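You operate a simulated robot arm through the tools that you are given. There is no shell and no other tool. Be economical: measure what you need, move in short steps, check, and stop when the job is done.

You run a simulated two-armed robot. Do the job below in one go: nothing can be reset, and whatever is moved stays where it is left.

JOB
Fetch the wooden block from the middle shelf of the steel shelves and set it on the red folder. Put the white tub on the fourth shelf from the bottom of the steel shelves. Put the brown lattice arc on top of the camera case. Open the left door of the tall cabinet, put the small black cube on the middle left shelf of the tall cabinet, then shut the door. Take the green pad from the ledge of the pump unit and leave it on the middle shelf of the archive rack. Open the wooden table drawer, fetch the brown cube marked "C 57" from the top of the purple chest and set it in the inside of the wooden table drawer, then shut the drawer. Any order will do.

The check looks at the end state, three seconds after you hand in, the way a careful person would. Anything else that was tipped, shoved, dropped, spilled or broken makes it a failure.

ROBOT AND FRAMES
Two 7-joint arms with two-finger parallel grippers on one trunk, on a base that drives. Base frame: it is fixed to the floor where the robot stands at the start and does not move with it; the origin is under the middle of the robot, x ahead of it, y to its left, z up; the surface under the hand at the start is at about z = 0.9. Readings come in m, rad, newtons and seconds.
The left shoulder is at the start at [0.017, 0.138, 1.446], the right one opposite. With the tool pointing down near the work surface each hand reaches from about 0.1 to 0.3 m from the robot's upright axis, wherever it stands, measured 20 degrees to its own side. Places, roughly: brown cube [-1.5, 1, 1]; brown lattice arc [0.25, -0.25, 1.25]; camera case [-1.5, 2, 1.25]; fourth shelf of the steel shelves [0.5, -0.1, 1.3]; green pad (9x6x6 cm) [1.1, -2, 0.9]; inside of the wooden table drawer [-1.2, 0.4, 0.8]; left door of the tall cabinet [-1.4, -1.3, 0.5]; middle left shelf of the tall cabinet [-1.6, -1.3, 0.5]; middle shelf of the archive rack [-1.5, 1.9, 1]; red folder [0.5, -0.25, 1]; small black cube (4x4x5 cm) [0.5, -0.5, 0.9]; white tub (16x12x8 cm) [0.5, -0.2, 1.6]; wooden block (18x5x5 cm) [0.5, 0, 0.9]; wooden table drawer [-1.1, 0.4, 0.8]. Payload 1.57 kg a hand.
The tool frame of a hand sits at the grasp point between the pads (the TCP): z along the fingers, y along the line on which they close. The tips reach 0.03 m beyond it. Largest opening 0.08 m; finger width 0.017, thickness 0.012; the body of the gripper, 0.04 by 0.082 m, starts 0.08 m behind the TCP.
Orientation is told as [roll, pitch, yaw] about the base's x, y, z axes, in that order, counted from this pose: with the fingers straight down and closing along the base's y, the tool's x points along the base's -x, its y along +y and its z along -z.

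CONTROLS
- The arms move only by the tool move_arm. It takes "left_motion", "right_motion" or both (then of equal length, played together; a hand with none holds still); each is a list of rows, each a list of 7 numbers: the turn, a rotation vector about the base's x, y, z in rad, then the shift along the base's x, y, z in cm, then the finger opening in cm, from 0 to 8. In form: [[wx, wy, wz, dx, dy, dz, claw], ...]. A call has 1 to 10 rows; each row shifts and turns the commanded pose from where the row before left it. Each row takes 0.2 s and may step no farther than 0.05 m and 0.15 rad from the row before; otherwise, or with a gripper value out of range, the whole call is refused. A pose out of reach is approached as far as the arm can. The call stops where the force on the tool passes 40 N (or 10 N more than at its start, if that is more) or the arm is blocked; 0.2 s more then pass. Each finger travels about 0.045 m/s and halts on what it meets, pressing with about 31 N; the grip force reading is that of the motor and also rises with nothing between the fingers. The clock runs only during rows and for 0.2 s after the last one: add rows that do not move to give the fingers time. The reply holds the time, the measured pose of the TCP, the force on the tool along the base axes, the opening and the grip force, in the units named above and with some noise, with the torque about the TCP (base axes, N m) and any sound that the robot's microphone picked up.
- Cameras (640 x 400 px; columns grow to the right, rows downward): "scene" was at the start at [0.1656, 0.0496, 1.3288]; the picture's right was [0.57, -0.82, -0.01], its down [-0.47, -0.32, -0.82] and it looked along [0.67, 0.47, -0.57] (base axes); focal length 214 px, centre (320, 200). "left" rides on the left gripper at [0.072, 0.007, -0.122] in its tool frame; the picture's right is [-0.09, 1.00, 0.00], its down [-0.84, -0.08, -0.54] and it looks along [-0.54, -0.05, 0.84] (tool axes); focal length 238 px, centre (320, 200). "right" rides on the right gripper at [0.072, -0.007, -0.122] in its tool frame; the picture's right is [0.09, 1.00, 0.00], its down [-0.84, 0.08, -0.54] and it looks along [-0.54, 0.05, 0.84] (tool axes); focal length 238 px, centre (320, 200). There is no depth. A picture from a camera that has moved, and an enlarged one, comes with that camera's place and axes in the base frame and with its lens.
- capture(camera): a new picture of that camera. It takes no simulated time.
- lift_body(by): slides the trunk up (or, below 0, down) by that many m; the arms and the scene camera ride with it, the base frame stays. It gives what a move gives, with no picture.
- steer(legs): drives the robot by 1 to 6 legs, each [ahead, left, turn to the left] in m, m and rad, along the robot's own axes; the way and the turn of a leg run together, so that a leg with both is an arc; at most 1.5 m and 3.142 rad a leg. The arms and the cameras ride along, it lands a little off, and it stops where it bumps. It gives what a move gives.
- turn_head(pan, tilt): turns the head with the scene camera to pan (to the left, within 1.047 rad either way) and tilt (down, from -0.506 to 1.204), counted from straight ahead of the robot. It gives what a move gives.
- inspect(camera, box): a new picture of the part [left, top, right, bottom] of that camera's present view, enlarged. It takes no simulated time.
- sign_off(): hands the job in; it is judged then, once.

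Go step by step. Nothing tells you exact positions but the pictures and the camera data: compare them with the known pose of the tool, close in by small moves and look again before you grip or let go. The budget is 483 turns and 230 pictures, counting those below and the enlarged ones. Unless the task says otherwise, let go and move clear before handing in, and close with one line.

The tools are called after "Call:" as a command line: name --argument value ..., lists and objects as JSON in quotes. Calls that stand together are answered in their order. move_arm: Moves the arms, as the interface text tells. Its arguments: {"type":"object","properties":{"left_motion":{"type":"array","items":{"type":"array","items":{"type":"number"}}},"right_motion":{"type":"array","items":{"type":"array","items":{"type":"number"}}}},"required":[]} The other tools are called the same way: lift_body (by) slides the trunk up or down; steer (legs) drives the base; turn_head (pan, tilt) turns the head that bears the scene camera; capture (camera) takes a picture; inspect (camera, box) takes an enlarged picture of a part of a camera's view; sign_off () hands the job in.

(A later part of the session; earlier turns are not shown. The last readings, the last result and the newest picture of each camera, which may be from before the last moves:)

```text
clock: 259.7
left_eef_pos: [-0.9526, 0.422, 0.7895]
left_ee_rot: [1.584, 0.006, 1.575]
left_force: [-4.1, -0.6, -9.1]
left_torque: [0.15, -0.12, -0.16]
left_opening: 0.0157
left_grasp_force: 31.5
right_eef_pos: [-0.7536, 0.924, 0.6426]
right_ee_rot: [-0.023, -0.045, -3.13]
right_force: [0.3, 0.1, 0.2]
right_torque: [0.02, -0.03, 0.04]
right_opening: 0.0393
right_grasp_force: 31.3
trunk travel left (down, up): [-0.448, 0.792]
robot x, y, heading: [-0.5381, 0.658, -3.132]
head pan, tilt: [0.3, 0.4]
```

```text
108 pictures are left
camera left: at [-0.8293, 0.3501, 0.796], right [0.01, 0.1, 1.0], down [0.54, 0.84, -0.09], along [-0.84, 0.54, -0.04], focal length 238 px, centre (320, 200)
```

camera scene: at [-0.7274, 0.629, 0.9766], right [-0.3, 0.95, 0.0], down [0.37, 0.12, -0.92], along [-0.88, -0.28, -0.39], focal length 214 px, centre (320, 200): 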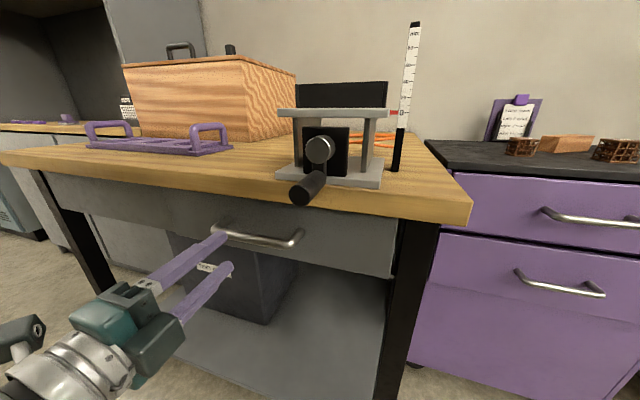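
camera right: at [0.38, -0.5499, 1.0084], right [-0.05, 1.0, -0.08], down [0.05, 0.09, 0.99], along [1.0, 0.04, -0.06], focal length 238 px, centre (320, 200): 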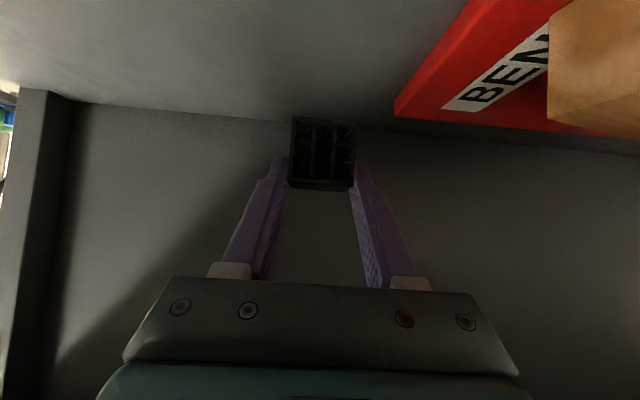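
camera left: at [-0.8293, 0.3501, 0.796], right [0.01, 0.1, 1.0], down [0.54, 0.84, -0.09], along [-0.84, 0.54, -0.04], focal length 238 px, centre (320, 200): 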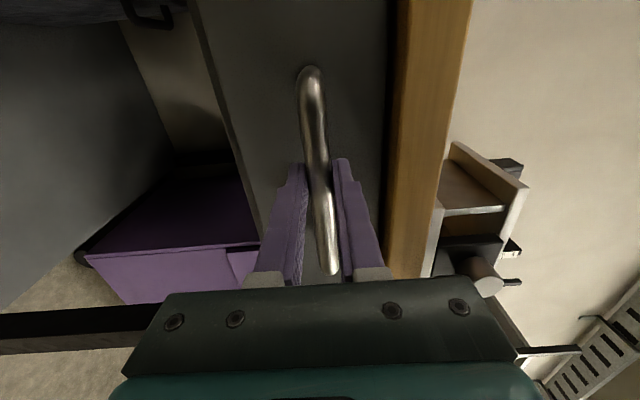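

Handle gripped. Pull by driving the base back.

Call:
steer --legs '[[-0.12, 0, 0]]'

Call:
steer --legs '[[-0.1, 0, 0]]'

Call:
turn_head --pan 0.3 --tilt 0.5

Call:
capture --camera "scene"

```text
clock: 260.9
left_eef_pos: [-0.8331, 0.4219, 0.7901]
left_ee_rot: [1.582, 0.005, 1.575]
left_force: [-1.1, -3.6, -11.8]
left_torque: [0.2, -0.17, 0.16]
left_opening: 0.0158
left_grasp_force: 31.5
right_eef_pos: [-0.636, 0.9248, 0.642]
right_ee_rot: [-0.024, -0.045, -3.128]
right_force: [0.4, -0.2, -1.2]
right_torque: [0.0, 0.01, 0.0]
right_opening: 0.039
right_grasp_force: 31.4
trunk travel left (down, up): [-0.448, 0.792]
robot x, y, heading: [-0.4187, 0.6565, -3.138]
head pan, tilt: [0.3, 0.4]
```

```text
clock: 262.1
left_eef_pos: [-0.7348, 0.4224, 0.7888]
left_ee_rot: [1.581, 0.005, 1.574]
left_force: [-1.3, -3.5, -4.2]
left_torque: [0.24, -0.03, 0.19]
left_opening: 0.0158
left_grasp_force: 31.4
right_eef_pos: [-0.5371, 0.9248, 0.6425]
right_ee_rot: [-0.022, -0.044, -3.129]
right_force: [0.3, 1.3, -0.8]
right_torque: [0.0, 0.04, 0.0]
right_opening: 0.0391
right_grasp_force: 31.5
trunk travel left (down, up): [-0.448, 0.792]
robot x, y, heading: [-0.3197, 0.6615, -3.136]
head pan, tilt: [0.3, 0.4]
```

```text
clock: 262.7
left_eef_pos: [-0.7347, 0.4198, 0.7886]
left_ee_rot: [1.583, 0.004, 1.578]
left_force: [2.3, -2.8, -0.5]
left_torque: [0.16, 0.02, -0.23]
left_opening: 0.0156
left_grasp_force: 31.3
right_eef_pos: [-0.5364, 0.9249, 0.6422]
right_ee_rot: [-0.022, -0.046, -3.128]
right_force: [0.3, -1.2, -0.1]
right_torque: [-0.02, 0.01, 0.0]
right_opening: 0.0389
right_grasp_force: 30.3
trunk travel left (down, up): [-0.448, 0.792]
robot x, y, heading: [-0.3178, 0.6616, -3.132]
head pan, tilt: [0.3, 0.499]
```

```text
107 pictures are left
camera scene: at [-0.5066, 0.6304, 0.9674], right [-0.3, 0.95, 0.0], down [0.46, 0.14, -0.88], along [-0.84, -0.27, -0.48], focal length 214 px, centre (320, 200)
```

scene: 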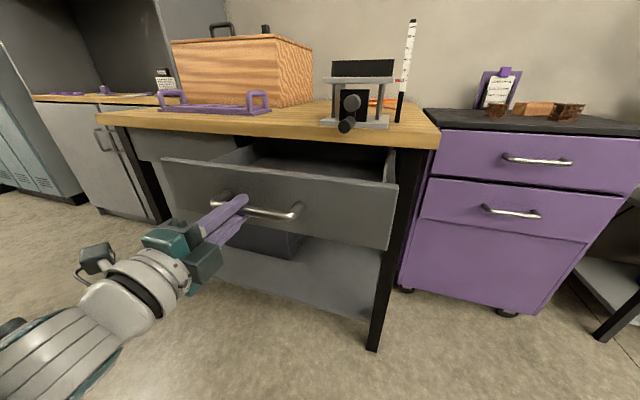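

The drawer is open 22 cm. Release the handle and back off.

Call:
move_arm --left_motion '[[0, 0, 0, 0, 0, 0, 3], [0, 0, 0, 0, 0, 0, 5], [0, 0, 0, 0, 0, 0, 5], [0, 0, 0, 4, 0, 0, 5], [0, 0, 0, 3, 0, 0, 5], [0, 0, 0, 0, 0, 0, 5]]'

Call:
lift_body --by 0.35

Call:
steer --legs '[[0, -0.5, 0]]'

Call:
turn_head --pan 0.0 --tilt 0.5

Call:
capture --camera "scene"

```text
clock: 264.1
left_eef_pos: [-0.6655, 0.4221, 0.7886]
left_ee_rot: [1.583, 0.005, 1.576]
left_force: [0.3, 0.8, -0.4]
left_torque: [-0.01, 0.02, 0.02]
left_opening: 0.0498
left_grasp_force: 0.0
right_eef_pos: [-0.5365, 0.9252, 0.6431]
right_ee_rot: [-0.023, -0.046, -3.129]
right_force: [0.2, -0.3, 0.0]
right_torque: [-0.02, -0.01, -0.01]
right_opening: 0.0391
right_grasp_force: 31.3
trunk travel left (down, up): [-0.448, 0.792]
robot x, y, heading: [-0.3181, 0.6583, -3.138]
head pan, tilt: [0.3, 0.499]
```

```text
clock: 267.5
left_eef_pos: [-0.6651, 0.4217, 1.1378]
left_ee_rot: [1.58, 0.005, 1.575]
left_force: [0.1, 0.0, -0.7]
left_torque: [-0.02, -0.03, -0.02]
left_opening: 0.0499
left_grasp_force: 0.1
right_eef_pos: [-0.5374, 0.9262, 0.9917]
right_ee_rot: [-0.022, -0.043, -3.13]
right_force: [-0.2, -0.4, -0.4]
right_torque: [-0.01, -0.01, 0.02]
right_opening: 0.0392
right_grasp_force: 30.7
trunk travel left (down, up): [-0.798, 0.442]
robot x, y, heading: [-0.3184, 0.6606, -3.132]
head pan, tilt: [0.3, 0.499]
```

```text
clock: 270.5
left_eef_pos: [-0.6681, 0.9187, 1.1382]
left_ee_rot: [1.581, 0.005, 1.571]
left_force: [0.5, 0.0, 0.0]
left_torque: [-0.02, 0.01, 0.01]
left_opening: 0.05
left_grasp_force: 0.1
right_eef_pos: [-0.5383, 1.4215, 0.9928]
right_ee_rot: [-0.024, -0.046, -3.133]
right_force: [0.4, -0.6, 0.7]
right_torque: [0.02, -0.03, 0.01]
right_opening: 0.0392
right_grasp_force: 31.2
trunk travel left (down, up): [-0.798, 0.442]
robot x, y, heading: [-0.3194, 1.156, -3.141]
head pan, tilt: [0.3, 0.499]
```

```text
clock: 271.3
left_eef_pos: [-0.6671, 0.9187, 1.1392]
left_ee_rot: [1.582, 0.004, 1.572]
left_force: [-0.2, -0.3, 0.3]
left_torque: [0.0, 0.0, 0.03]
left_opening: 0.0497
left_grasp_force: 0.2
right_eef_pos: [-0.538, 1.4227, 0.9928]
right_ee_rot: [-0.023, -0.045, -3.133]
right_force: [-0.1, 0.2, -0.7]
right_torque: [0.0, 0.01, -0.01]
right_opening: 0.0388
right_grasp_force: 31.3
trunk travel left (down, up): [-0.798, 0.442]
robot x, y, heading: [-0.3192, 1.1537, -3.141]
head pan, tilt: [0.0, 0.499]
```

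```text
106 pictures are left
camera scene: at [-0.5134, 1.1544, 1.3174], right [0.0, 1.0, 0.0], down [0.48, 0.0, -0.88], along [-0.88, 0.0, -0.48], focal length 214 px, centre (320, 200)
```

scene: 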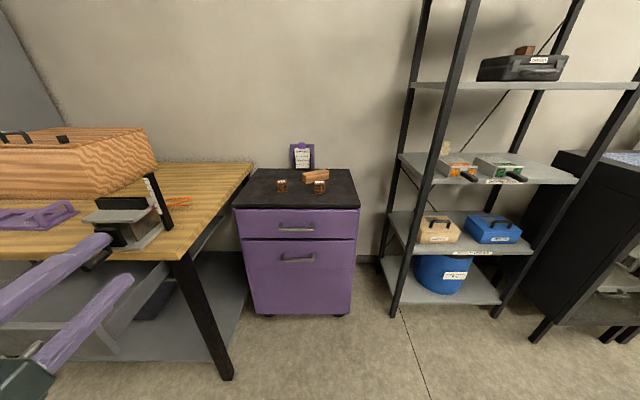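

Call:
inspect --camera "scene" --box '[265, 165, 345, 205]'

```text
8.00 times, centred on (305, 185) of scene
camera zoom: at [-0.5134, 1.1544, 1.3174], right [0.0, 1.0, 0.0], down [0.48, 0.0, -0.88], along [-0.88, 0.0, -0.48], focal length 1716 px, centre (440, 320)
```

zoom: 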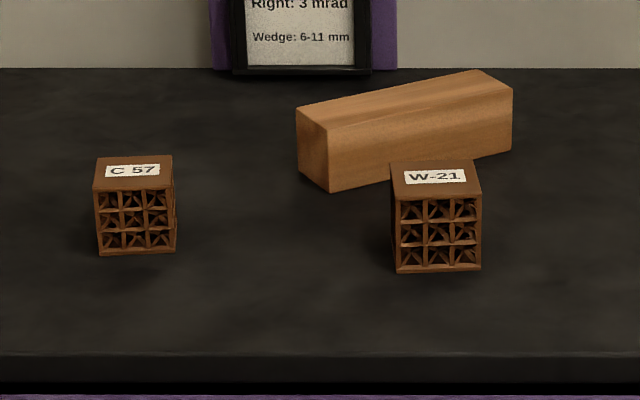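

"C 57" is the left cube, near (-1.41, 0.98, 0.91). I'll un-roll the left hand, pitch it down, and shift the base so the arm stays clear of the vise.

Call:
steer --legs '[[0, -0.18, 0]]'

Call:
move_arm --left_motion '[[0.15, 0, 0, 0, 0, 0, 7], [0.15, 0, 0, 0, 0, 0, 7], [0.15, 0, 0, 0, 0, 0, 7], [0.15, 0, 0, 0, 0, 0, 7], [0.15, 0, 0, 0, 0, 0, 7], [0.15, 0, 0, 0, 0, 0, 7], [0.15, 0, 0, 0, 0, 0, 7], [0.15, 0, 0, 0, 0, 0, 7], [0.15, 0, 0, 0, 0, 0, 7], [0.15, 0, 0, 0, 0, 0, 7]]'

Call:
move_arm --left_motion '[[0.07, -0.1, 0, 0, 0, 0, 7], [0, -0.13, 0, 0, 0, 0, 7], [0, -0.13, 0, 0, -1, 0, 7], [0, -0.13, 0, 0, -2, 0, 7], [0, -0.13, 0, 0, -2, 0, 7], [0, 0, 0, 0, 0, 0, 7]]'

```text
clock: 272.8
left_eef_pos: [-0.6689, 1.1018, 1.1388]
left_ee_rot: [1.58, 0.006, 1.572]
left_force: [0.1, -0.1, -0.2]
left_torque: [0.03, 0.02, 0.02]
left_opening: 0.0502
left_grasp_force: 0.2
right_eef_pos: [-0.5374, 1.6037, 0.9919]
right_ee_rot: [-0.021, -0.046, -3.134]
right_force: [-0.2, -0.3, -0.8]
right_torque: [0.03, 0.04, 0.0]
right_opening: 0.0391
right_grasp_force: 31.2
trunk travel left (down, up): [-0.798, 0.442]
robot x, y, heading: [-0.323, 1.3378, -3.139]
head pan, tilt: [0.0, 0.499]
```

```text
clock: 275.0
left_eef_pos: [-0.669, 1.1003, 1.1376]
left_ee_rot: [1.59, -1.496, 1.563]
left_force: [-0.8, 0.0, -0.6]
left_torque: [0.03, 0.02, -0.01]
left_opening: 0.07
left_grasp_force: 0.0
right_eef_pos: [-0.5374, 1.604, 0.9923]
right_ee_rot: [-0.021, -0.045, -3.136]
right_force: [-0.1, 0.0, -0.7]
right_torque: [0.0, -0.05, 0.0]
right_opening: 0.0393
right_grasp_force: 30.7
trunk travel left (down, up): [-0.798, 0.442]
robot x, y, heading: [-0.3233, 1.338, -3.138]
head pan, tilt: [0.0, 0.499]
```

```text
clock: 276.4
left_eef_pos: [-0.6678, 1.0517, 1.138]
left_ee_rot: [0.016, -0.952, 3.129]
left_force: [0.1, -0.6, -0.8]
left_torque: [0.01, -0.02, 0.0]
left_opening: 0.0701
left_grasp_force: 0.0
right_eef_pos: [-0.5365, 1.6037, 0.9924]
right_ee_rot: [-0.021, -0.045, -3.133]
right_force: [0.0, 0.8, -0.9]
right_torque: [0.01, -0.01, 0.0]
right_opening: 0.039
right_grasp_force: 31.3
trunk travel left (down, up): [-0.798, 0.442]
robot x, y, heading: [-0.3236, 1.3369, -3.137]
head pan, tilt: [0.0, 0.499]
```

Call:
move_arm --left_motion '[[0, 0, 0, -3, -2, -2, 7], [0, 0, 0, -3, -2, -2, 7], [0, 0, 0, -3, -2, -2, 7], [0, 0, 0, -2, -1, -3, 7], [0, 0, 0, 0, 0, -3, 7], [0, 0, 0, 0, 0, 0, 7]]'

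Call:
steer --legs '[[0.45, 0, 0]]'

Call:
turn_head --pan 0.5 --tilt 0.6

Call:
capture --camera "scene"

Call:
capture --camera "left"

```text
clock: 277.8
left_eef_pos: [-0.777, 0.9827, 1.0152]
left_ee_rot: [0.017, -0.953, 3.13]
left_force: [-0.2, 0.8, -1.0]
left_torque: [-0.01, -0.03, -0.01]
left_opening: 0.0701
left_grasp_force: 0.0
right_eef_pos: [-0.5374, 1.6041, 0.9932]
right_ee_rot: [-0.023, -0.045, -3.134]
right_force: [0.3, -0.6, -0.5]
right_torque: [0.0, -0.01, 0.01]
right_opening: 0.039
right_grasp_force: 31.2
trunk travel left (down, up): [-0.798, 0.442]
robot x, y, heading: [-0.3206, 1.337, -3.137]
head pan, tilt: [0.0, 0.499]
```

```text
clock: 280.5
left_eef_pos: [-1.2312, 0.9766, 1.016]
left_ee_rot: [0.018, -0.95, 3.138]
left_force: [0.3, -1.0, -0.3]
left_torque: [0.01, 0.01, 0.0]
left_opening: 0.0699
left_grasp_force: 0.0
right_eef_pos: [-0.9959, 1.5991, 0.9935]
right_ee_rot: [-0.022, -0.042, -3.128]
right_force: [-0.3, 0.5, 0.6]
right_torque: [0.0, 0.0, -0.01]
right_opening: 0.0393
right_grasp_force: 31.0
trunk travel left (down, up): [-0.798, 0.442]
robot x, y, heading: [-0.7751, 1.3321, -3.134]
head pan, tilt: [0.0, 0.499]
```

```text
clock: 281.5
left_eef_pos: [-1.2308, 0.977, 1.0163]
left_ee_rot: [0.016, -0.952, 3.138]
left_force: [0.1, -0.8, 0.6]
left_torque: [-0.04, -0.02, 0.0]
left_opening: 0.07
left_grasp_force: 0.0
right_eef_pos: [-0.9963, 1.599, 0.9927]
right_ee_rot: [-0.023, -0.043, -3.125]
right_force: [0.3, 0.3, -1.3]
right_torque: [-0.02, -0.01, 0.03]
right_opening: 0.0393
right_grasp_force: 30.9
trunk travel left (down, up): [-0.798, 0.442]
robot x, y, heading: [-0.7757, 1.3356, -3.13]
head pan, tilt: [0.499, 0.6]
```

```text
104 pictures are left
camera scene: at [-0.9561, 1.2901, 1.3083], right [-0.49, 0.87, 0.0], down [0.49, 0.27, -0.83], along [-0.72, -0.4, -0.56], focal length 214 px, centre (320, 200)
```

scene: 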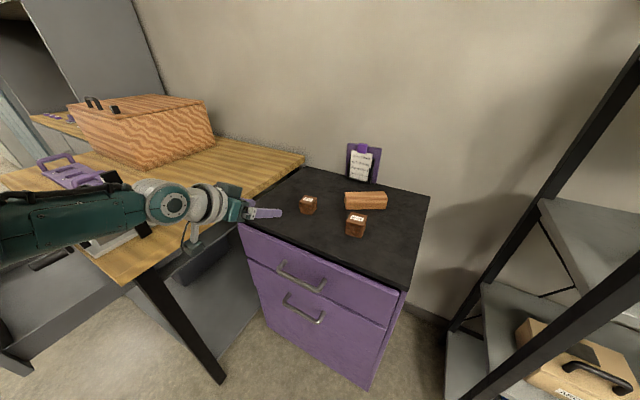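

```text
103 pictures are left
camera left: at [-1.0884, 0.9717, 1.0293], right [-0.04, -1.0, 0.09], down [-0.05, 0.09, 1.0], along [-1.0, 0.04, -0.05], focal length 238 px, centre (320, 200)
```

left: 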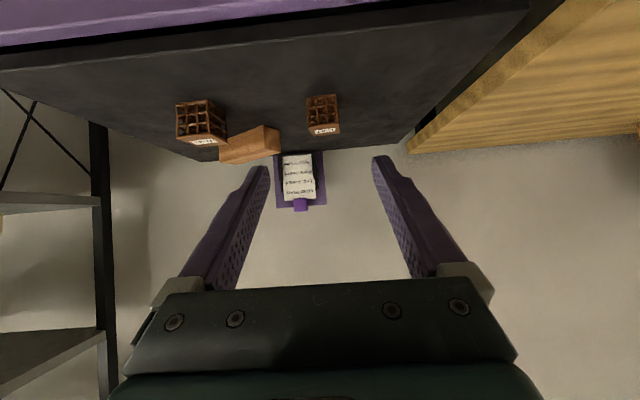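

C 57 is centred between the fingers at (-1.397, 0.971). Drive ahead 11 cm, then descend along the tool axis.

Call:
steer --legs '[[0.11, 0, -0.005]]'

Call:
move_arm --left_motion '[[0, 0, 0, -1.2, -0.3, -2, 7], [0, 0, 0, -1.2, 0, -2, 7], [0, 0, 0, -1, 0, -2, 7], [0, 0, 0, 0, 0, 0, 7]]'

Call:
capture --camera "left"

Call:
capture --camera "scene"

```text
clock: 282.7
left_eef_pos: [-1.3426, 0.977, 1.0166]
left_ee_rot: [0.017, -0.951, 3.132]
left_force: [0.0, 0.3, 0.5]
left_torque: [-0.01, 0.01, 0.0]
left_opening: 0.0695
left_grasp_force: 0.2
right_eef_pos: [-1.1052, 1.5989, 0.9935]
right_ee_rot: [-0.023, -0.043, -3.132]
right_force: [-0.2, 0.4, 0.3]
right_torque: [0.0, -0.01, 0.0]
right_opening: 0.0388
right_grasp_force: 30.5
trunk travel left (down, up): [-0.798, 0.442]
robot x, y, heading: [-0.8887, 1.3346, -3.138]
head pan, tilt: [0.499, 0.6]
```

```text
clock: 283.7
left_eef_pos: [-1.3565, 0.9795, 0.9723]
left_ee_rot: [-0.001, -0.934, -3.111]
left_force: [0.1, -0.2, -0.5]
left_torque: [0.02, 0.02, 0.03]
left_opening: 0.0702
left_grasp_force: 0.1
left hand out of reach, approached as far as the arm can: row 2, 3
right_eef_pos: [-1.106, 1.5983, 0.9928]
right_ee_rot: [-0.022, -0.044, -3.132]
right_force: [0.3, -0.9, 1.1]
right_torque: [-0.03, 0.0, 0.0]
right_opening: 0.0389
right_grasp_force: 31.5
trunk travel left (down, up): [-0.798, 0.442]
robot x, y, heading: [-0.8881, 1.3317, -3.136]
head pan, tilt: [0.499, 0.6]
```

```text
102 pictures are left
camera left: at [-1.2129, 0.9777, 0.9875], right [-0.02, -1.0, 0.07], down [-0.06, 0.08, 1.0], along [-1.0, 0.02, -0.07], focal length 238 px, centre (320, 200)
```

left: 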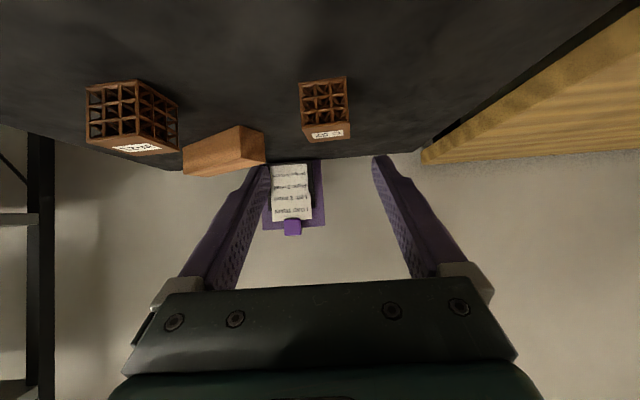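

```text
101 pictures are left
camera scene: at [-1.0666, 1.29, 1.3083], right [-0.48, 0.88, 0.0], down [0.49, 0.27, -0.83], along [-0.72, -0.4, -0.56], focal length 214 px, centre (320, 200)
```

scene: 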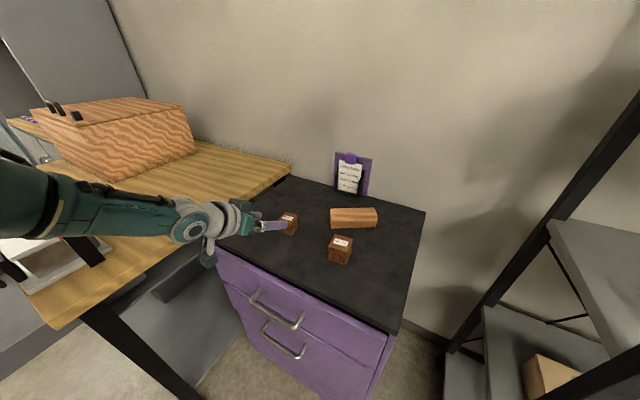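

Slightly out of reach; drive 4 cm more, then go straight down.

Call:
steer --legs '[[0.04, 0.005, 0]]'

Call:
move_arm --left_motion '[[-0.02, 0, -0.03, 2, -0.5, 0, 7], [0, 0, 0, 0, 0, -1, 7], [0, 0, 0, 0, 0, 0, 7]]'

```text
clock: 284.6
left_eef_pos: [-1.3947, 0.9745, 0.97]
left_ee_rot: [-0.001, -0.931, -3.111]
left_force: [0.5, -0.4, -0.4]
left_torque: [0.04, -0.01, 0.0]
left_opening: 0.0699
left_grasp_force: 0.0
right_eef_pos: [-1.1463, 1.5943, 0.992]
right_ee_rot: [-0.022, -0.041, -3.129]
right_force: [-0.1, 0.0, 0.0]
right_torque: [-0.01, 0.01, 0.02]
right_opening: 0.0391
right_grasp_force: 31.3
trunk travel left (down, up): [-0.798, 0.442]
robot x, y, heading: [-0.9302, 1.3274, -3.134]
head pan, tilt: [0.499, 0.6]
```

```text
clock: 285.4
left_eef_pos: [-1.3737, 0.9695, 0.9609]
left_ee_rot: [0.032, -0.932, 3.117]
left_force: [-1.0, -0.4, -0.4]
left_torque: [0.02, 0.01, -0.01]
left_opening: 0.0699
left_grasp_force: 0.1
right_eef_pos: [-1.1452, 1.5947, 0.9917]
right_ee_rot: [-0.022, -0.044, -3.131]
right_force: [-0.7, -0.8, 0.0]
right_torque: [0.02, -0.01, 0.03]
right_opening: 0.0391
right_grasp_force: 31.5
trunk travel left (down, up): [-0.798, 0.442]
robot x, y, heading: [-0.9294, 1.3304, -3.134]
head pan, tilt: [0.499, 0.6]
```

Call:
move_arm --left_motion '[[0, 0, 0, -0.5, 0, -1.5, 7], [0, 0, 0, -0.5, 0, -1.5, 7], [0, 0, 0, -0.5, 0, -1, 7], [0, 0, 0, 0, 0, 0, 7]]'

Call:
capture --camera "left"

Call:
inspect --camera "scene" --box '[180, 180, 340, 280]'

```text
clock: 286.4
left_eef_pos: [-1.375, 0.9689, 0.9544]
left_ee_rot: [0.034, -0.93, 3.117]
left_force: [-0.2, -0.5, -0.5]
left_torque: [0.0, -0.04, -0.03]
left_opening: 0.07
left_grasp_force: 0.1
left hand out of reach, approached as far as the arm can: row 1, 2, 3
right_eef_pos: [-1.1438, 1.5945, 0.9921]
right_ee_rot: [-0.023, -0.045, -3.131]
right_force: [-0.1, 0.9, -1.2]
right_torque: [0.0, 0.05, 0.0]
right_opening: 0.0392
right_grasp_force: 30.6
trunk travel left (down, up): [-0.798, 0.442]
robot x, y, heading: [-0.9277, 1.3286, -3.14]
head pan, tilt: [0.499, 0.6]
```

```text
100 pictures are left
camera left: at [-1.2351, 0.9629, 0.9703], right [-0.05, -0.99, 0.09], down [-0.06, 0.1, 0.99], along [-1.0, 0.05, -0.07], focal length 238 px, centre (320, 200)
```

left: 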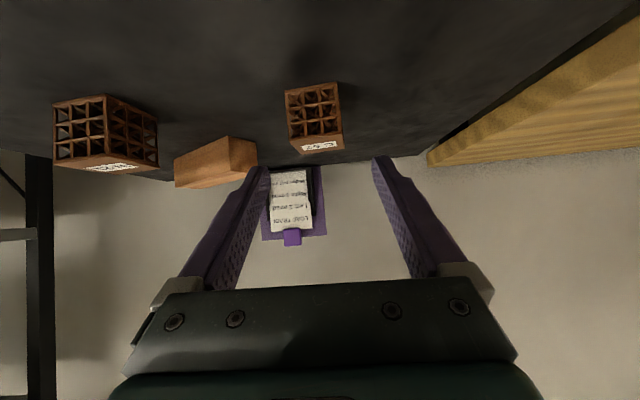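

```text
4.00 times, centred on (260, 230) of scene
camera zoom: at [-1.1066, 1.2849, 1.3083], right [-0.48, 0.88, 0.0], down [0.49, 0.27, -0.83], along [-0.72, -0.4, -0.56], focal length 858 px, centre (560, 80)
```

zoom: 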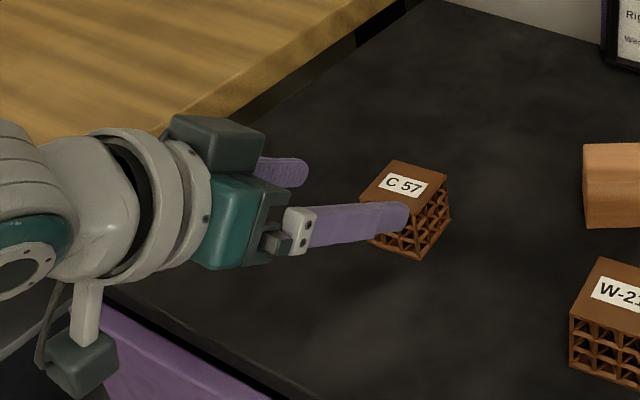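

The arm is at its limit; before lowering the trunk I want to check the forearm against the vise and the ruler.

Call:
turn_head --pan 1.04 --tilt 0.6

Call:
capture --camera "scene"

```text
clock: 287.3
left_eef_pos: [-1.3764, 0.9688, 0.9538]
left_ee_rot: [0.036, -0.931, 3.113]
left_force: [-0.2, 0.2, -0.1]
left_torque: [-0.01, -0.01, 0.01]
left_opening: 0.0699
left_grasp_force: 0.1
right_eef_pos: [-1.1451, 1.5948, 0.9918]
right_ee_rot: [-0.025, -0.044, -3.13]
right_force: [-0.2, 0.2, -0.6]
right_torque: [0.01, 0.0, 0.03]
right_opening: 0.039
right_grasp_force: 30.9
trunk travel left (down, up): [-0.798, 0.442]
robot x, y, heading: [-0.9261, 1.3319, -3.14]
head pan, tilt: [1.04, 0.6]
```

```text
98 pictures are left
camera scene: at [-1.0736, 1.2512, 1.3083], right [-0.86, 0.5, 0.0], down [0.28, 0.49, -0.83], along [-0.41, -0.71, -0.56], focal length 214 px, centre (320, 200)
```

scene: 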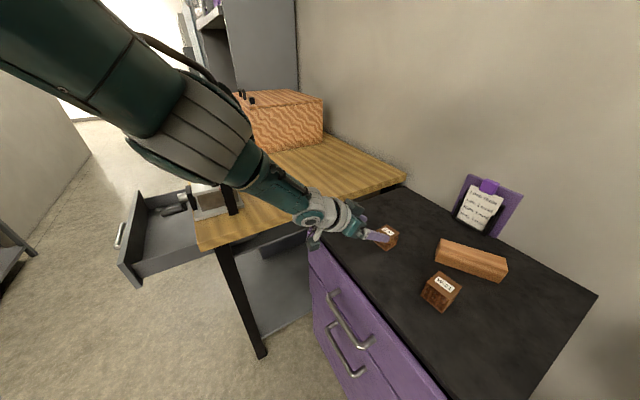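

The forearm is well clear of the vise and ruler. Lower the trunk 3.8 cm to bring the fingers around the cube.

Call:
lift_body --by -0.037

Call:
capture --camera "left"

Call:
inspect --camera "scene" --box '[290, 170, 450, 270]'

```text
clock: 288.1
left_eef_pos: [-1.3769, 0.9678, 0.9168]
left_ee_rot: [0.037, -0.932, 3.117]
left_force: [-0.4, 0.6, -0.8]
left_torque: [0.0, -0.02, 0.02]
left_opening: 0.0699
left_grasp_force: 0.0
right_eef_pos: [-1.1443, 1.5946, 0.9556]
right_ee_rot: [-0.023, -0.043, -3.131]
right_force: [0.5, -0.5, -0.6]
right_torque: [0.0, 0.05, -0.02]
right_opening: 0.0393
right_grasp_force: 31.1
trunk travel left (down, up): [-0.761, 0.479]
robot x, y, heading: [-0.9267, 1.3289, -3.141]
head pan, tilt: [1.04, 0.6]
```

```text
97 pictures are left
camera left: at [-1.2351, 0.9629, 0.9333], right [-0.05, -0.99, 0.09], down [-0.06, 0.1, 0.99], along [-1.0, 0.05, -0.07], focal length 238 px, centre (320, 200)
```

left: 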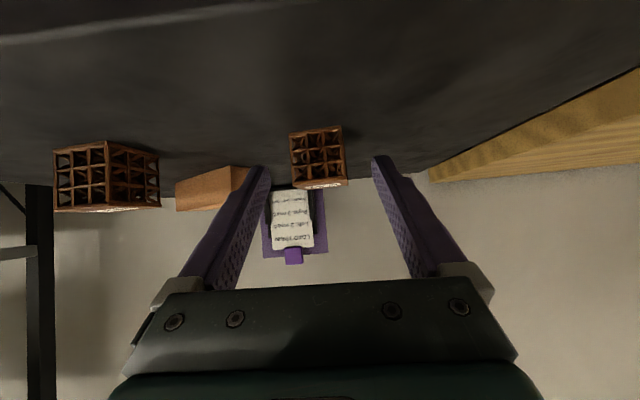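

```text
4.00 times, centred on (370, 220) of scene
camera zoom: at [-1.0735, 1.2512, 1.2713], right [-0.87, 0.5, 0.0], down [0.28, 0.49, -0.83], along [-0.41, -0.71, -0.56], focal length 858 px, centre (120, 120)
```

zoom: 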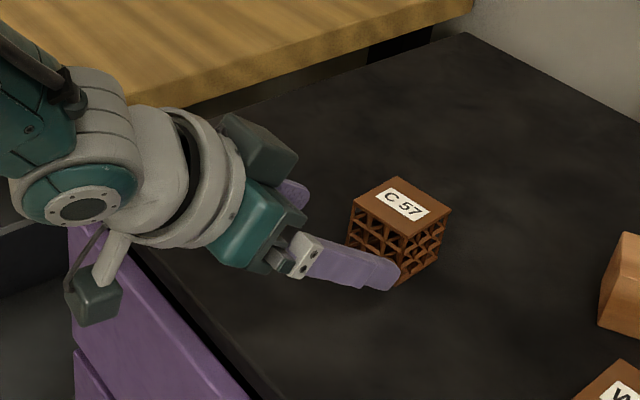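

Move in 2 cm with the base and close.

Call:
steer --legs '[[0.02, 0, 0]]'

Call:
move_arm --left_motion '[[0, 0, 0, 0, 0, 0, 6], [0, 0, 0, 0, 0, 0, 5], [0, 0, 0, 0, 0, 0, 4], [0, 0, 0, 0, 0, 0, 3], [0, 0, 0, 0, 0, 0, 2.5], [0, 0, 0, 0, 0, 0, 2.5]]'

Call:
inspect --camera "scene" --box '[290, 170, 450, 270]'

```text
clock: 288.9
left_eef_pos: [-1.3973, 0.9687, 0.9173]
left_ee_rot: [0.034, -0.932, 3.116]
left_force: [0.3, 0.7, 0.3]
left_torque: [-0.02, -0.03, 0.03]
left_opening: 0.07
left_grasp_force: 0.0
right_eef_pos: [-1.1648, 1.5936, 0.9544]
right_ee_rot: [-0.022, -0.045, -3.131]
right_force: [0.3, 0.3, -0.7]
right_torque: [0.01, 0.0, -0.04]
right_opening: 0.039
right_grasp_force: 30.8
trunk travel left (down, up): [-0.761, 0.479]
robot x, y, heading: [-0.9493, 1.3277, -3.141]
head pan, tilt: [1.04, 0.6]
```

```text
clock: 290.3
left_eef_pos: [-1.398, 0.9699, 0.9162]
left_ee_rot: [0.034, -0.933, 3.117]
left_force: [-0.4, -0.4, 0.2]
left_torque: [-0.02, 0.01, 0.01]
left_opening: 0.025
left_grasp_force: 0.2
right_eef_pos: [-1.1639, 1.5934, 0.9566]
right_ee_rot: [-0.022, -0.044, -3.131]
right_force: [-0.8, -0.6, -0.3]
right_torque: [0.04, 0.0, 0.0]
right_opening: 0.0393
right_grasp_force: 31.1
trunk travel left (down, up): [-0.761, 0.479]
robot x, y, heading: [-0.9492, 1.3317, -3.139]
head pan, tilt: [1.04, 0.6]
```

```text
4.00 times, centred on (370, 220) of scene
camera zoom: at [-1.0937, 1.2511, 1.2713], right [-0.87, 0.5, 0.0], down [0.28, 0.49, -0.83], along [-0.41, -0.71, -0.56], focal length 858 px, centre (120, 120)
```

zoom: 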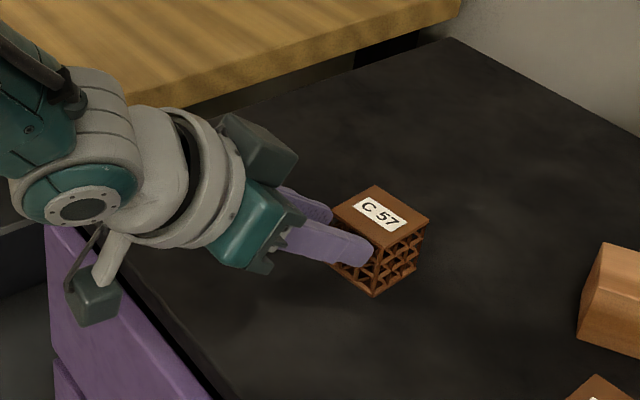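

The fingers closed in front of the cube; it is deeper than I thought. Reopen and re-measure.

Call:
move_arm --left_motion '[[0, 0, 0, 0, 0, 0, 4], [0, 0, 0, 0, 0, 0, 6], [0, 0, 0, 0, 0, 0, 7], [0, 0, 0, 0, 0, 0, 7]]'

Call:
capture --camera "left"

Call:
inspect --camera "scene" --box '[290, 170, 450, 270]'

```text
clock: 291.3
left_eef_pos: [-1.3974, 0.9692, 0.917]
left_ee_rot: [0.036, -0.931, 3.115]
left_force: [-0.7, -0.7, -0.3]
left_torque: [-0.02, 0.01, 0.0]
left_opening: 0.0702
left_grasp_force: 0.1
right_eef_pos: [-1.1647, 1.5938, 0.9555]
right_ee_rot: [-0.023, -0.043, -3.131]
right_force: [-0.5, -0.4, -0.4]
right_torque: [0.0, -0.01, 0.01]
right_opening: 0.039
right_grasp_force: 31.0
trunk travel left (down, up): [-0.761, 0.479]
robot x, y, heading: [-0.9505, 1.3308, -3.136]
head pan, tilt: [1.04, 0.6]
```

```text
94 pictures are left
camera left: at [-1.2552, 0.9628, 0.9333], right [-0.05, -0.99, 0.09], down [-0.06, 0.1, 0.99], along [-1.0, 0.05, -0.07], focal length 238 px, centre (320, 200)
```

left: 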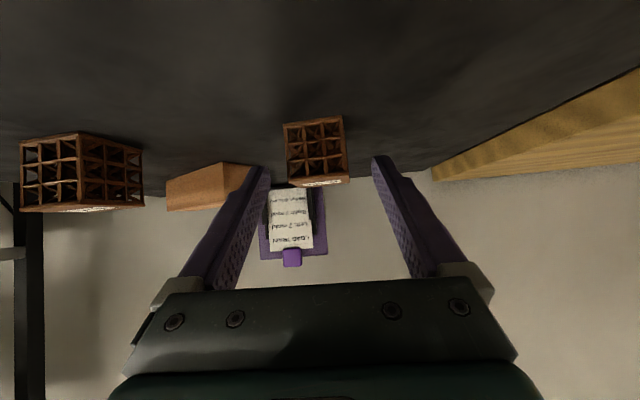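

```text
4.00 times, centred on (370, 220) of scene
camera zoom: at [-1.0937, 1.2511, 1.2713], right [-0.87, 0.5, 0.0], down [0.28, 0.49, -0.83], along [-0.41, -0.71, -0.56], focal length 858 px, centre (120, 120)
```

zoom: 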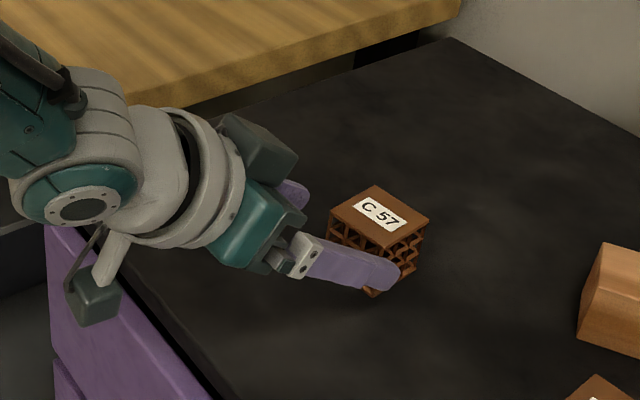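

The cube's centre is about x = -1.44. I'll rise, shift the base 10 cm left to gain reach, re-approach.

Call:
lift_body --by 0.06

Call:
steer --legs '[[-0.02, 0.1, 0]]'

Call:
move_arm --left_motion '[[0, 0, 0, 0, 2.5, 0, 7], [0, 0, 0, 0, 2.5, 0, 7], [0, 0, 0, 0, 2.5, 0, 7], [0, 0, 0, -1, 2.5, 0, 7], [0, 0, 0, -2, 0, 0, 7], [0, 0, 0, 0, 0, 0, 7]]'

Call:
capture --camera "left"

```text
clock: 292.3
left_eef_pos: [-1.3971, 0.9689, 0.9772]
left_ee_rot: [0.034, -0.932, 3.115]
left_force: [-0.7, 0.5, 0.9]
left_torque: [0.01, -0.01, -0.02]
left_opening: 0.0699
left_grasp_force: 0.1
right_eef_pos: [-1.1638, 1.5953, 1.0145]
right_ee_rot: [-0.024, -0.041, -3.132]
right_force: [0.4, 0.4, -0.6]
right_torque: [0.03, -0.02, 0.02]
right_opening: 0.0392
right_grasp_force: 31.4
trunk travel left (down, up): [-0.821, 0.419]
robot x, y, heading: [-0.9536, 1.3276, -3.134]
head pan, tilt: [1.04, 0.6]
```

```text
clock: 293.5
left_eef_pos: [-1.3769, 0.8707, 0.9782]
left_ee_rot: [0.033, -0.932, 3.115]
left_force: [-0.5, -0.6, 0.0]
left_torque: [-0.02, -0.01, -0.03]
left_opening: 0.07
left_grasp_force: 0.1
right_eef_pos: [-1.1448, 1.4941, 1.0152]
right_ee_rot: [-0.022, -0.044, -3.131]
right_force: [0.1, -0.9, -0.3]
right_torque: [0.04, -0.01, 0.01]
right_opening: 0.0393
right_grasp_force: 31.0
trunk travel left (down, up): [-0.821, 0.419]
robot x, y, heading: [-0.9308, 1.2296, -3.133]
head pan, tilt: [1.04, 0.6]
```

```text
clock: 294.9
left_eef_pos: [-1.4073, 0.9699, 0.9755]
left_ee_rot: [0.036, -0.932, 3.114]
left_force: [-0.1, 0.6, -0.2]
left_torque: [-0.02, -0.03, -0.02]
left_opening: 0.07
left_grasp_force: 0.1
right_eef_pos: [-1.1451, 1.4945, 1.0147]
right_ee_rot: [-0.021, -0.042, -3.133]
right_force: [-0.4, -0.6, -0.5]
right_torque: [0.0, -0.06, -0.01]
right_opening: 0.0394
right_grasp_force: 30.5
trunk travel left (down, up): [-0.821, 0.419]
robot x, y, heading: [-0.9259, 1.2298, -3.136]
head pan, tilt: [1.04, 0.6]
```

```text
92 pictures are left
camera left: at [-1.2655, 0.9632, 0.9925], right [-0.05, -0.99, 0.09], down [-0.06, 0.1, 0.99], along [-1.0, 0.05, -0.07], focal length 238 px, centre (320, 200)
```

left: 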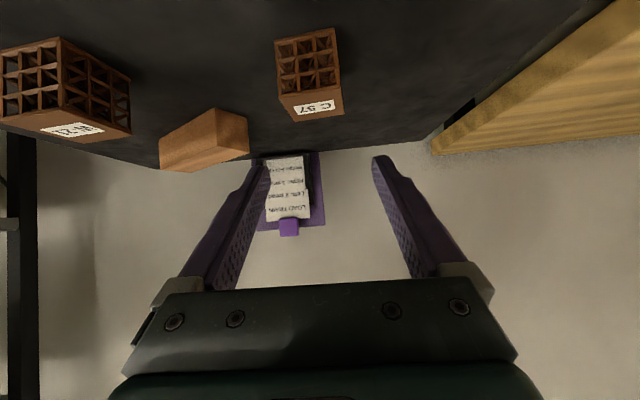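

Refined: cube front at x = -1.4255, top at 0.909, chest top ≈ 0.864. Extend 3.3 cm forward, then lower with the trunk.

Call:
move_arm --left_motion '[[0, 0, 0, -1.7, 0, 0, 7], [0, 0, 0, -1.7, 0, 0, 7], [0, 0, 0, 0, 0, 0, 7]]'

Call:
lift_body --by -0.078

Call:
inspect --camera "scene" --box '[290, 150, 450, 250]'

Call:
capture --camera "left"

```text
clock: 295.7
left_eef_pos: [-1.4164, 0.9705, 0.9776]
left_ee_rot: [0.033, -0.932, 3.115]
left_force: [0.0, 0.7, -0.6]
left_torque: [0.02, 0.0, 0.0]
left_opening: 0.0698
left_grasp_force: 0.2
left hand out of reach, approached as far as the arm can: row 1, 2
right_eef_pos: [-1.1453, 1.4947, 1.0157]
right_ee_rot: [-0.022, -0.043, -3.133]
right_force: [-0.5, -0.3, -0.1]
right_torque: [-0.03, 0.0, 0.0]
right_opening: 0.0393
right_grasp_force: 31.2
trunk travel left (down, up): [-0.821, 0.419]
robot x, y, heading: [-0.9291, 1.2263, -3.136]
head pan, tilt: [1.04, 0.6]
```

```text
clock: 296.8
left_eef_pos: [-1.4168, 0.97, 0.8979]
left_ee_rot: [0.034, -0.932, 3.116]
left_force: [0.1, -0.1, -0.2]
left_torque: [0.0, 0.03, -0.01]
left_opening: 0.0698
left_grasp_force: 0.0
right_eef_pos: [-1.1451, 1.4939, 0.9374]
right_ee_rot: [-0.022, -0.043, -3.131]
right_force: [-0.3, 0.4, 0.5]
right_torque: [0.02, -0.01, -0.01]
right_opening: 0.039
right_grasp_force: 31.1
trunk travel left (down, up): [-0.743, 0.497]
robot x, y, heading: [-0.9223, 1.2278, -3.136]
head pan, tilt: [1.04, 0.6]
```

```text
4.00 times, centred on (370, 200) of scene
camera zoom: at [-1.0733, 1.1512, 1.2533], right [-0.87, 0.5, 0.0], down [0.28, 0.49, -0.83], along [-0.41, -0.71, -0.56], focal length 858 px, centre (120, 200)
```

zoom: 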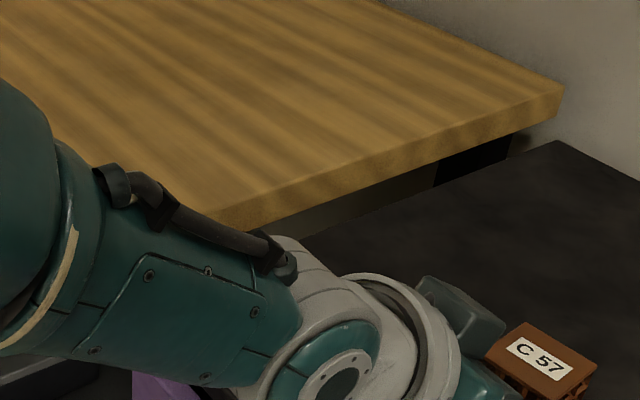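

```text
90 pictures are left
camera left: at [-1.2743, 0.9638, 0.9149], right [-0.05, -0.99, 0.09], down [-0.06, 0.1, 0.99], along [-1.0, 0.05, -0.07], focal length 238 px, centre (320, 200)
```

left: 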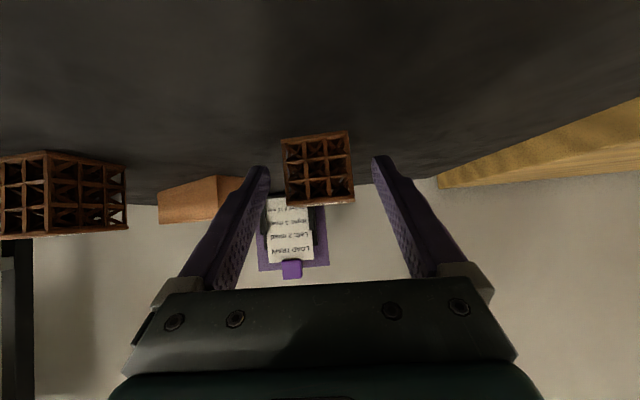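

Drive 2.8 cm further and close.

Call:
steer --legs '[[0.028, 0, 0]]'

Call:
move_arm --left_motion '[[0, 0, 0, 0, 0, 0, 6], [0, 0, 0, 0, 0, 0, 5], [0, 0, 0, 0, 0, 0, 4], [0, 0, 0, 0, 0, 0, 3], [0, 0, 0, 0, 0, 0, 2.5], [0, 0, 0, 0, 0, 0, 2.5]]'

Call:
capture --camera "left"

```text
clock: 297.6
left_eef_pos: [-1.4441, 0.9684, 0.8986]
left_ee_rot: [0.033, -0.933, 3.117]
left_force: [0.2, 0.6, 0.5]
left_torque: [0.02, 0.01, -0.01]
left_opening: 0.0702
left_grasp_force: 0.1
right_eef_pos: [-1.1725, 1.4942, 0.9376]
right_ee_rot: [-0.021, -0.043, -3.131]
right_force: [-0.4, -0.7, -0.8]
right_torque: [-0.03, 0.0, 0.02]
right_opening: 0.039
right_grasp_force: 30.8
trunk travel left (down, up): [-0.743, 0.497]
robot x, y, heading: [-0.9562, 1.2287, -3.138]
head pan, tilt: [1.04, 0.6]
```

```text
clock: 299.1
left_eef_pos: [-1.4445, 0.9693, 0.8988]
left_ee_rot: [0.034, -0.933, 3.114]
left_force: [0.0, -0.1, 0.7]
left_torque: [0.02, 0.03, 0.03]
left_opening: 0.0446
left_grasp_force: 30.9
right_eef_pos: [-1.1734, 1.4941, 0.9375]
right_ee_rot: [-0.023, -0.045, -3.131]
right_force: [-0.2, -0.2, -0.6]
right_torque: [0.01, 0.04, 0.0]
right_opening: 0.0392
right_grasp_force: 31.0
trunk travel left (down, up): [-0.743, 0.497]
robot x, y, heading: [-0.9563, 1.2319, -3.14]
head pan, tilt: [1.04, 0.6]
```

```text
89 pictures are left
camera left: at [-1.3025, 0.9635, 0.9149], right [-0.05, -0.99, 0.09], down [-0.06, 0.1, 0.99], along [-1.0, 0.05, -0.07], focal length 238 px, centre (320, 200)
```

left: 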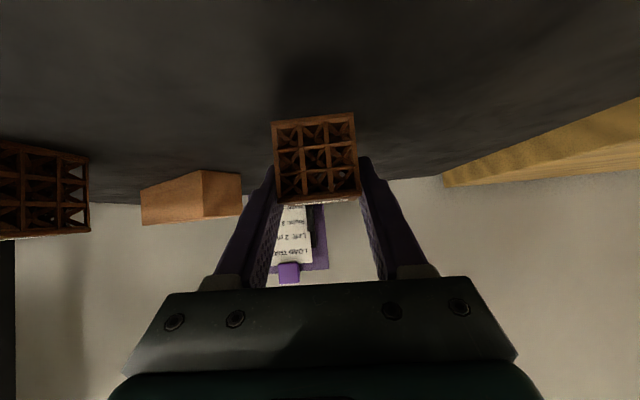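

Cube C 57 is gripped. Lift, back off, and then yaw the hand 90° so it can reach into the drawer sideways (keeping its camera clear of the drawer front).

Call:
lift_body --by 0.2

Call:
steer --legs '[[-0.5, 0, 0]]'

Call:
move_arm --left_motion '[[0, 0, 0, 2, -1, 0, 2.5], [0, 0, 0, 2, -1, 0, 2.5], [0, 0, -0.15, 2, -1, 0, 2.5], [0, 0, -0.15, 1, -1, 0, 2.5], [0, 0, -0.15, 0, 0, 0, 2.5], [0, 0, -0.15, 0, 0, 0, 2.5], [0, 0, -0.15, 0, 0, 0, 2.5], [0, 0, -0.15, 0, 0, 0, 2.5], [0, 0, -0.15, 0, 0, 0, 2.5], [0, 0, -0.15, 0, 0, 0, 2.5]]'

```text
clock: 301.2
left_eef_pos: [-1.4445, 0.9696, 1.0985]
left_ee_rot: [0.033, -0.93, 3.115]
left_force: [0.8, -0.4, -0.7]
left_torque: [-0.03, 0.0, 0.03]
left_opening: 0.0442
left_grasp_force: 31.4
right_eef_pos: [-1.1727, 1.4943, 1.1374]
right_ee_rot: [-0.022, -0.043, -3.131]
right_force: [0.4, 0.3, -0.3]
right_torque: [0.01, 0.02, 0.0]
right_opening: 0.0393
right_grasp_force: 31.0
trunk travel left (down, up): [-0.943, 0.297]
robot x, y, heading: [-0.9557, 1.2308, -3.139]
head pan, tilt: [1.04, 0.6]
```

```text
clock: 304.2
left_eef_pos: [-0.9466, 0.9737, 1.0984]
left_ee_rot: [0.033, -0.931, 3.115]
left_force: [0.5, 1.5, -0.8]
left_torque: [0.01, 0.0, -0.04]
left_opening: 0.0442
left_grasp_force: 31.1
right_eef_pos: [-0.6759, 1.497, 1.1371]
right_ee_rot: [-0.022, -0.043, -3.133]
right_force: [0.1, 0.1, -0.4]
right_torque: [-0.03, -0.01, -0.03]
right_opening: 0.039
right_grasp_force: 31.1
trunk travel left (down, up): [-0.943, 0.297]
robot x, y, heading: [-0.4611, 1.2323, -3.138]
head pan, tilt: [1.04, 0.6]
```

```text
clock: 306.4
left_eef_pos: [-0.8461, 0.9832, 1.1662]
left_ee_rot: [0.033, -0.932, 1.914]
left_force: [0.0, 0.1, -1.7]
left_torque: [0.02, -0.01, 0.0]
left_opening: 0.0444
left_grasp_force: 31.1
left hand out of reach, approached as far as the arm can: row 6, 7, 8, 9, 10
right_eef_pos: [-0.6752, 1.4972, 1.1388]
right_ee_rot: [-0.024, -0.043, -3.133]
right_force: [-0.5, -0.2, -0.8]
right_torque: [0.0, 0.03, 0.02]
right_opening: 0.0392
right_grasp_force: 31.1
trunk travel left (down, up): [-0.943, 0.297]
robot x, y, heading: [-0.4561, 1.235, -3.141]
head pan, tilt: [1.04, 0.6]
```

Too stretched; bring the hand inward (towards +y), then finish the yaw.

Call:
move_arm --left_motion '[[0, 0, 0, 0, 4, 0, 2.5], [0, 0, 0, 0, 4, 0, 2.5], [0, 0, 0, 0, 4, 0, 2.5], [0, 0, 0, 0, 4, 0, 2.5], [0, 0, 0, 0, 2, 0, 2.5], [0, 0, 0, 0, 0, 0, 2.5]]'

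Call:
move_arm --left_motion '[[0, 0, -0.1, 0, 0, 0, 2.5], [0, 0, -0.1, 0, 0, 0, 2.5], [0, 0, -0.1, 0, 0, 0, 2.5], [0, 0, 0, 0, 0, 0, 2.5]]'

```text
clock: 307.8
left_eef_pos: [-0.8458, 1.1618, 1.1654]
left_ee_rot: [0.035, -0.931, 1.914]
left_force: [-0.7, 0.0, -0.6]
left_torque: [0.0, 0.01, 0.02]
left_opening: 0.0443
left_grasp_force: 30.7
right_eef_pos: [-0.6748, 1.4972, 1.1369]
right_ee_rot: [-0.024, -0.043, -3.134]
right_force: [-0.1, -1.0, -0.8]
right_torque: [-0.01, 0.0, -0.02]
right_opening: 0.0389
right_grasp_force: 30.9
trunk travel left (down, up): [-0.943, 0.297]
robot x, y, heading: [-0.4582, 1.2306, -3.14]
head pan, tilt: [1.04, 0.6]
```

```text
clock: 308.8
left_eef_pos: [-0.8447, 1.162, 1.1653]
left_ee_rot: [0.033, -0.933, 1.614]
left_force: [0.8, 0.9, -1.1]
left_torque: [0.0, -0.03, 0.03]
left_opening: 0.0443
left_grasp_force: 31.3
right_eef_pos: [-0.6758, 1.4969, 1.1371]
right_ee_rot: [-0.022, -0.044, -3.133]
right_force: [0.7, -1.4, -0.5]
right_torque: [-0.02, -0.03, -0.03]
right_opening: 0.039
right_grasp_force: 31.0
trunk travel left (down, up): [-0.943, 0.297]
robot x, y, heading: [-0.4565, 1.234, -3.135]
head pan, tilt: [1.04, 0.6]
```

Now strafe left 0.72 m to bring the cube above the drawer and look.

Call:
steer --legs '[[0, 0.72, 0]]'

Call:
turn_head --pan 0.1 --tilt 0.9

Call:
capture --camera "scene"

Call:
capture --camera "left"

```text
clock: 312.7
left_eef_pos: [-0.8353, 0.4299, 1.1652]
left_ee_rot: [0.033, -0.932, 1.632]
left_force: [0.3, -0.9, -0.8]
left_torque: [-0.02, 0.02, 0.01]
left_opening: 0.0445
left_grasp_force: 30.8
right_eef_pos: [-0.67, 0.7691, 1.1369]
right_ee_rot: [-0.023, -0.043, -3.116]
right_force: [0.0, 0.2, -0.4]
right_torque: [0.0, 0.03, 0.01]
right_opening: 0.0392
right_grasp_force: 31.0
trunk travel left (down, up): [-0.943, 0.297]
robot x, y, heading: [-0.4469, 0.5075, -3.124]
head pan, tilt: [1.04, 0.6]
```

```text
clock: 313.9
left_eef_pos: [-0.835, 0.431, 1.1652]
left_ee_rot: [0.032, -0.933, 1.632]
left_force: [-0.1, 0.0, 0.0]
left_torque: [0.0, 0.01, 0.05]
left_opening: 0.0444
left_grasp_force: 31.5
right_eef_pos: [-0.6705, 0.769, 1.1377]
right_ee_rot: [-0.025, -0.044, -3.117]
right_force: [-0.1, -0.2, 0.1]
right_torque: [-0.04, 0.03, -0.02]
right_opening: 0.0392
right_grasp_force: 31.2
trunk travel left (down, up): [-0.943, 0.297]
robot x, y, heading: [-0.4475, 0.5045, -3.118]
head pan, tilt: [0.099, 0.901]
```

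```text
88 pictures are left
camera scene: at [-0.625, 0.4948, 1.4285], right [-0.12, 0.99, 0.0], down [0.78, 0.1, -0.62], along [-0.62, -0.08, -0.78], focal length 214 px, centre (320, 200)
```

scene: 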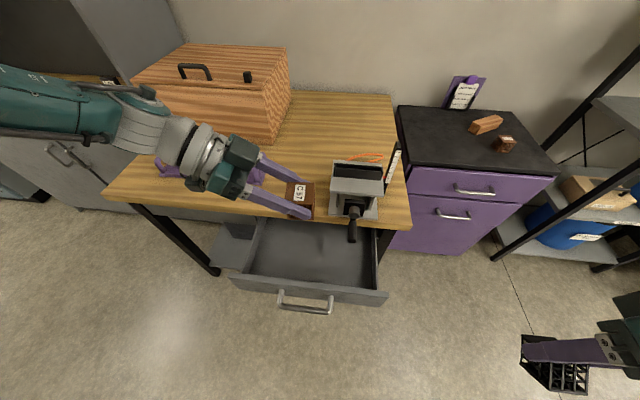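

```text
87 pictures are left
camera left: at [-0.8274, 0.2898, 1.1816], right [-0.99, -0.03, 0.09], down [0.09, 0.07, 0.99], along [-0.04, 1.0, -0.07], focal length 238 px, centre (320, 200)
```

left: 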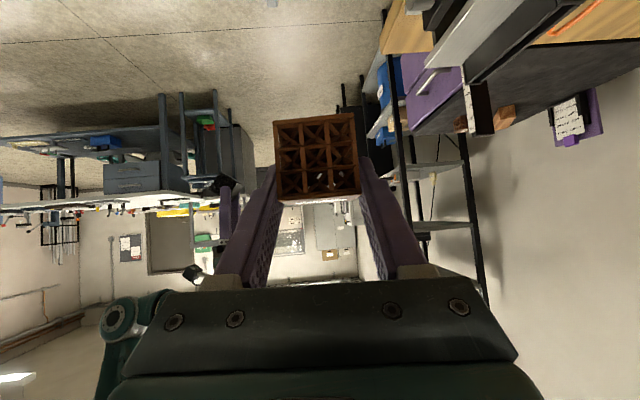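

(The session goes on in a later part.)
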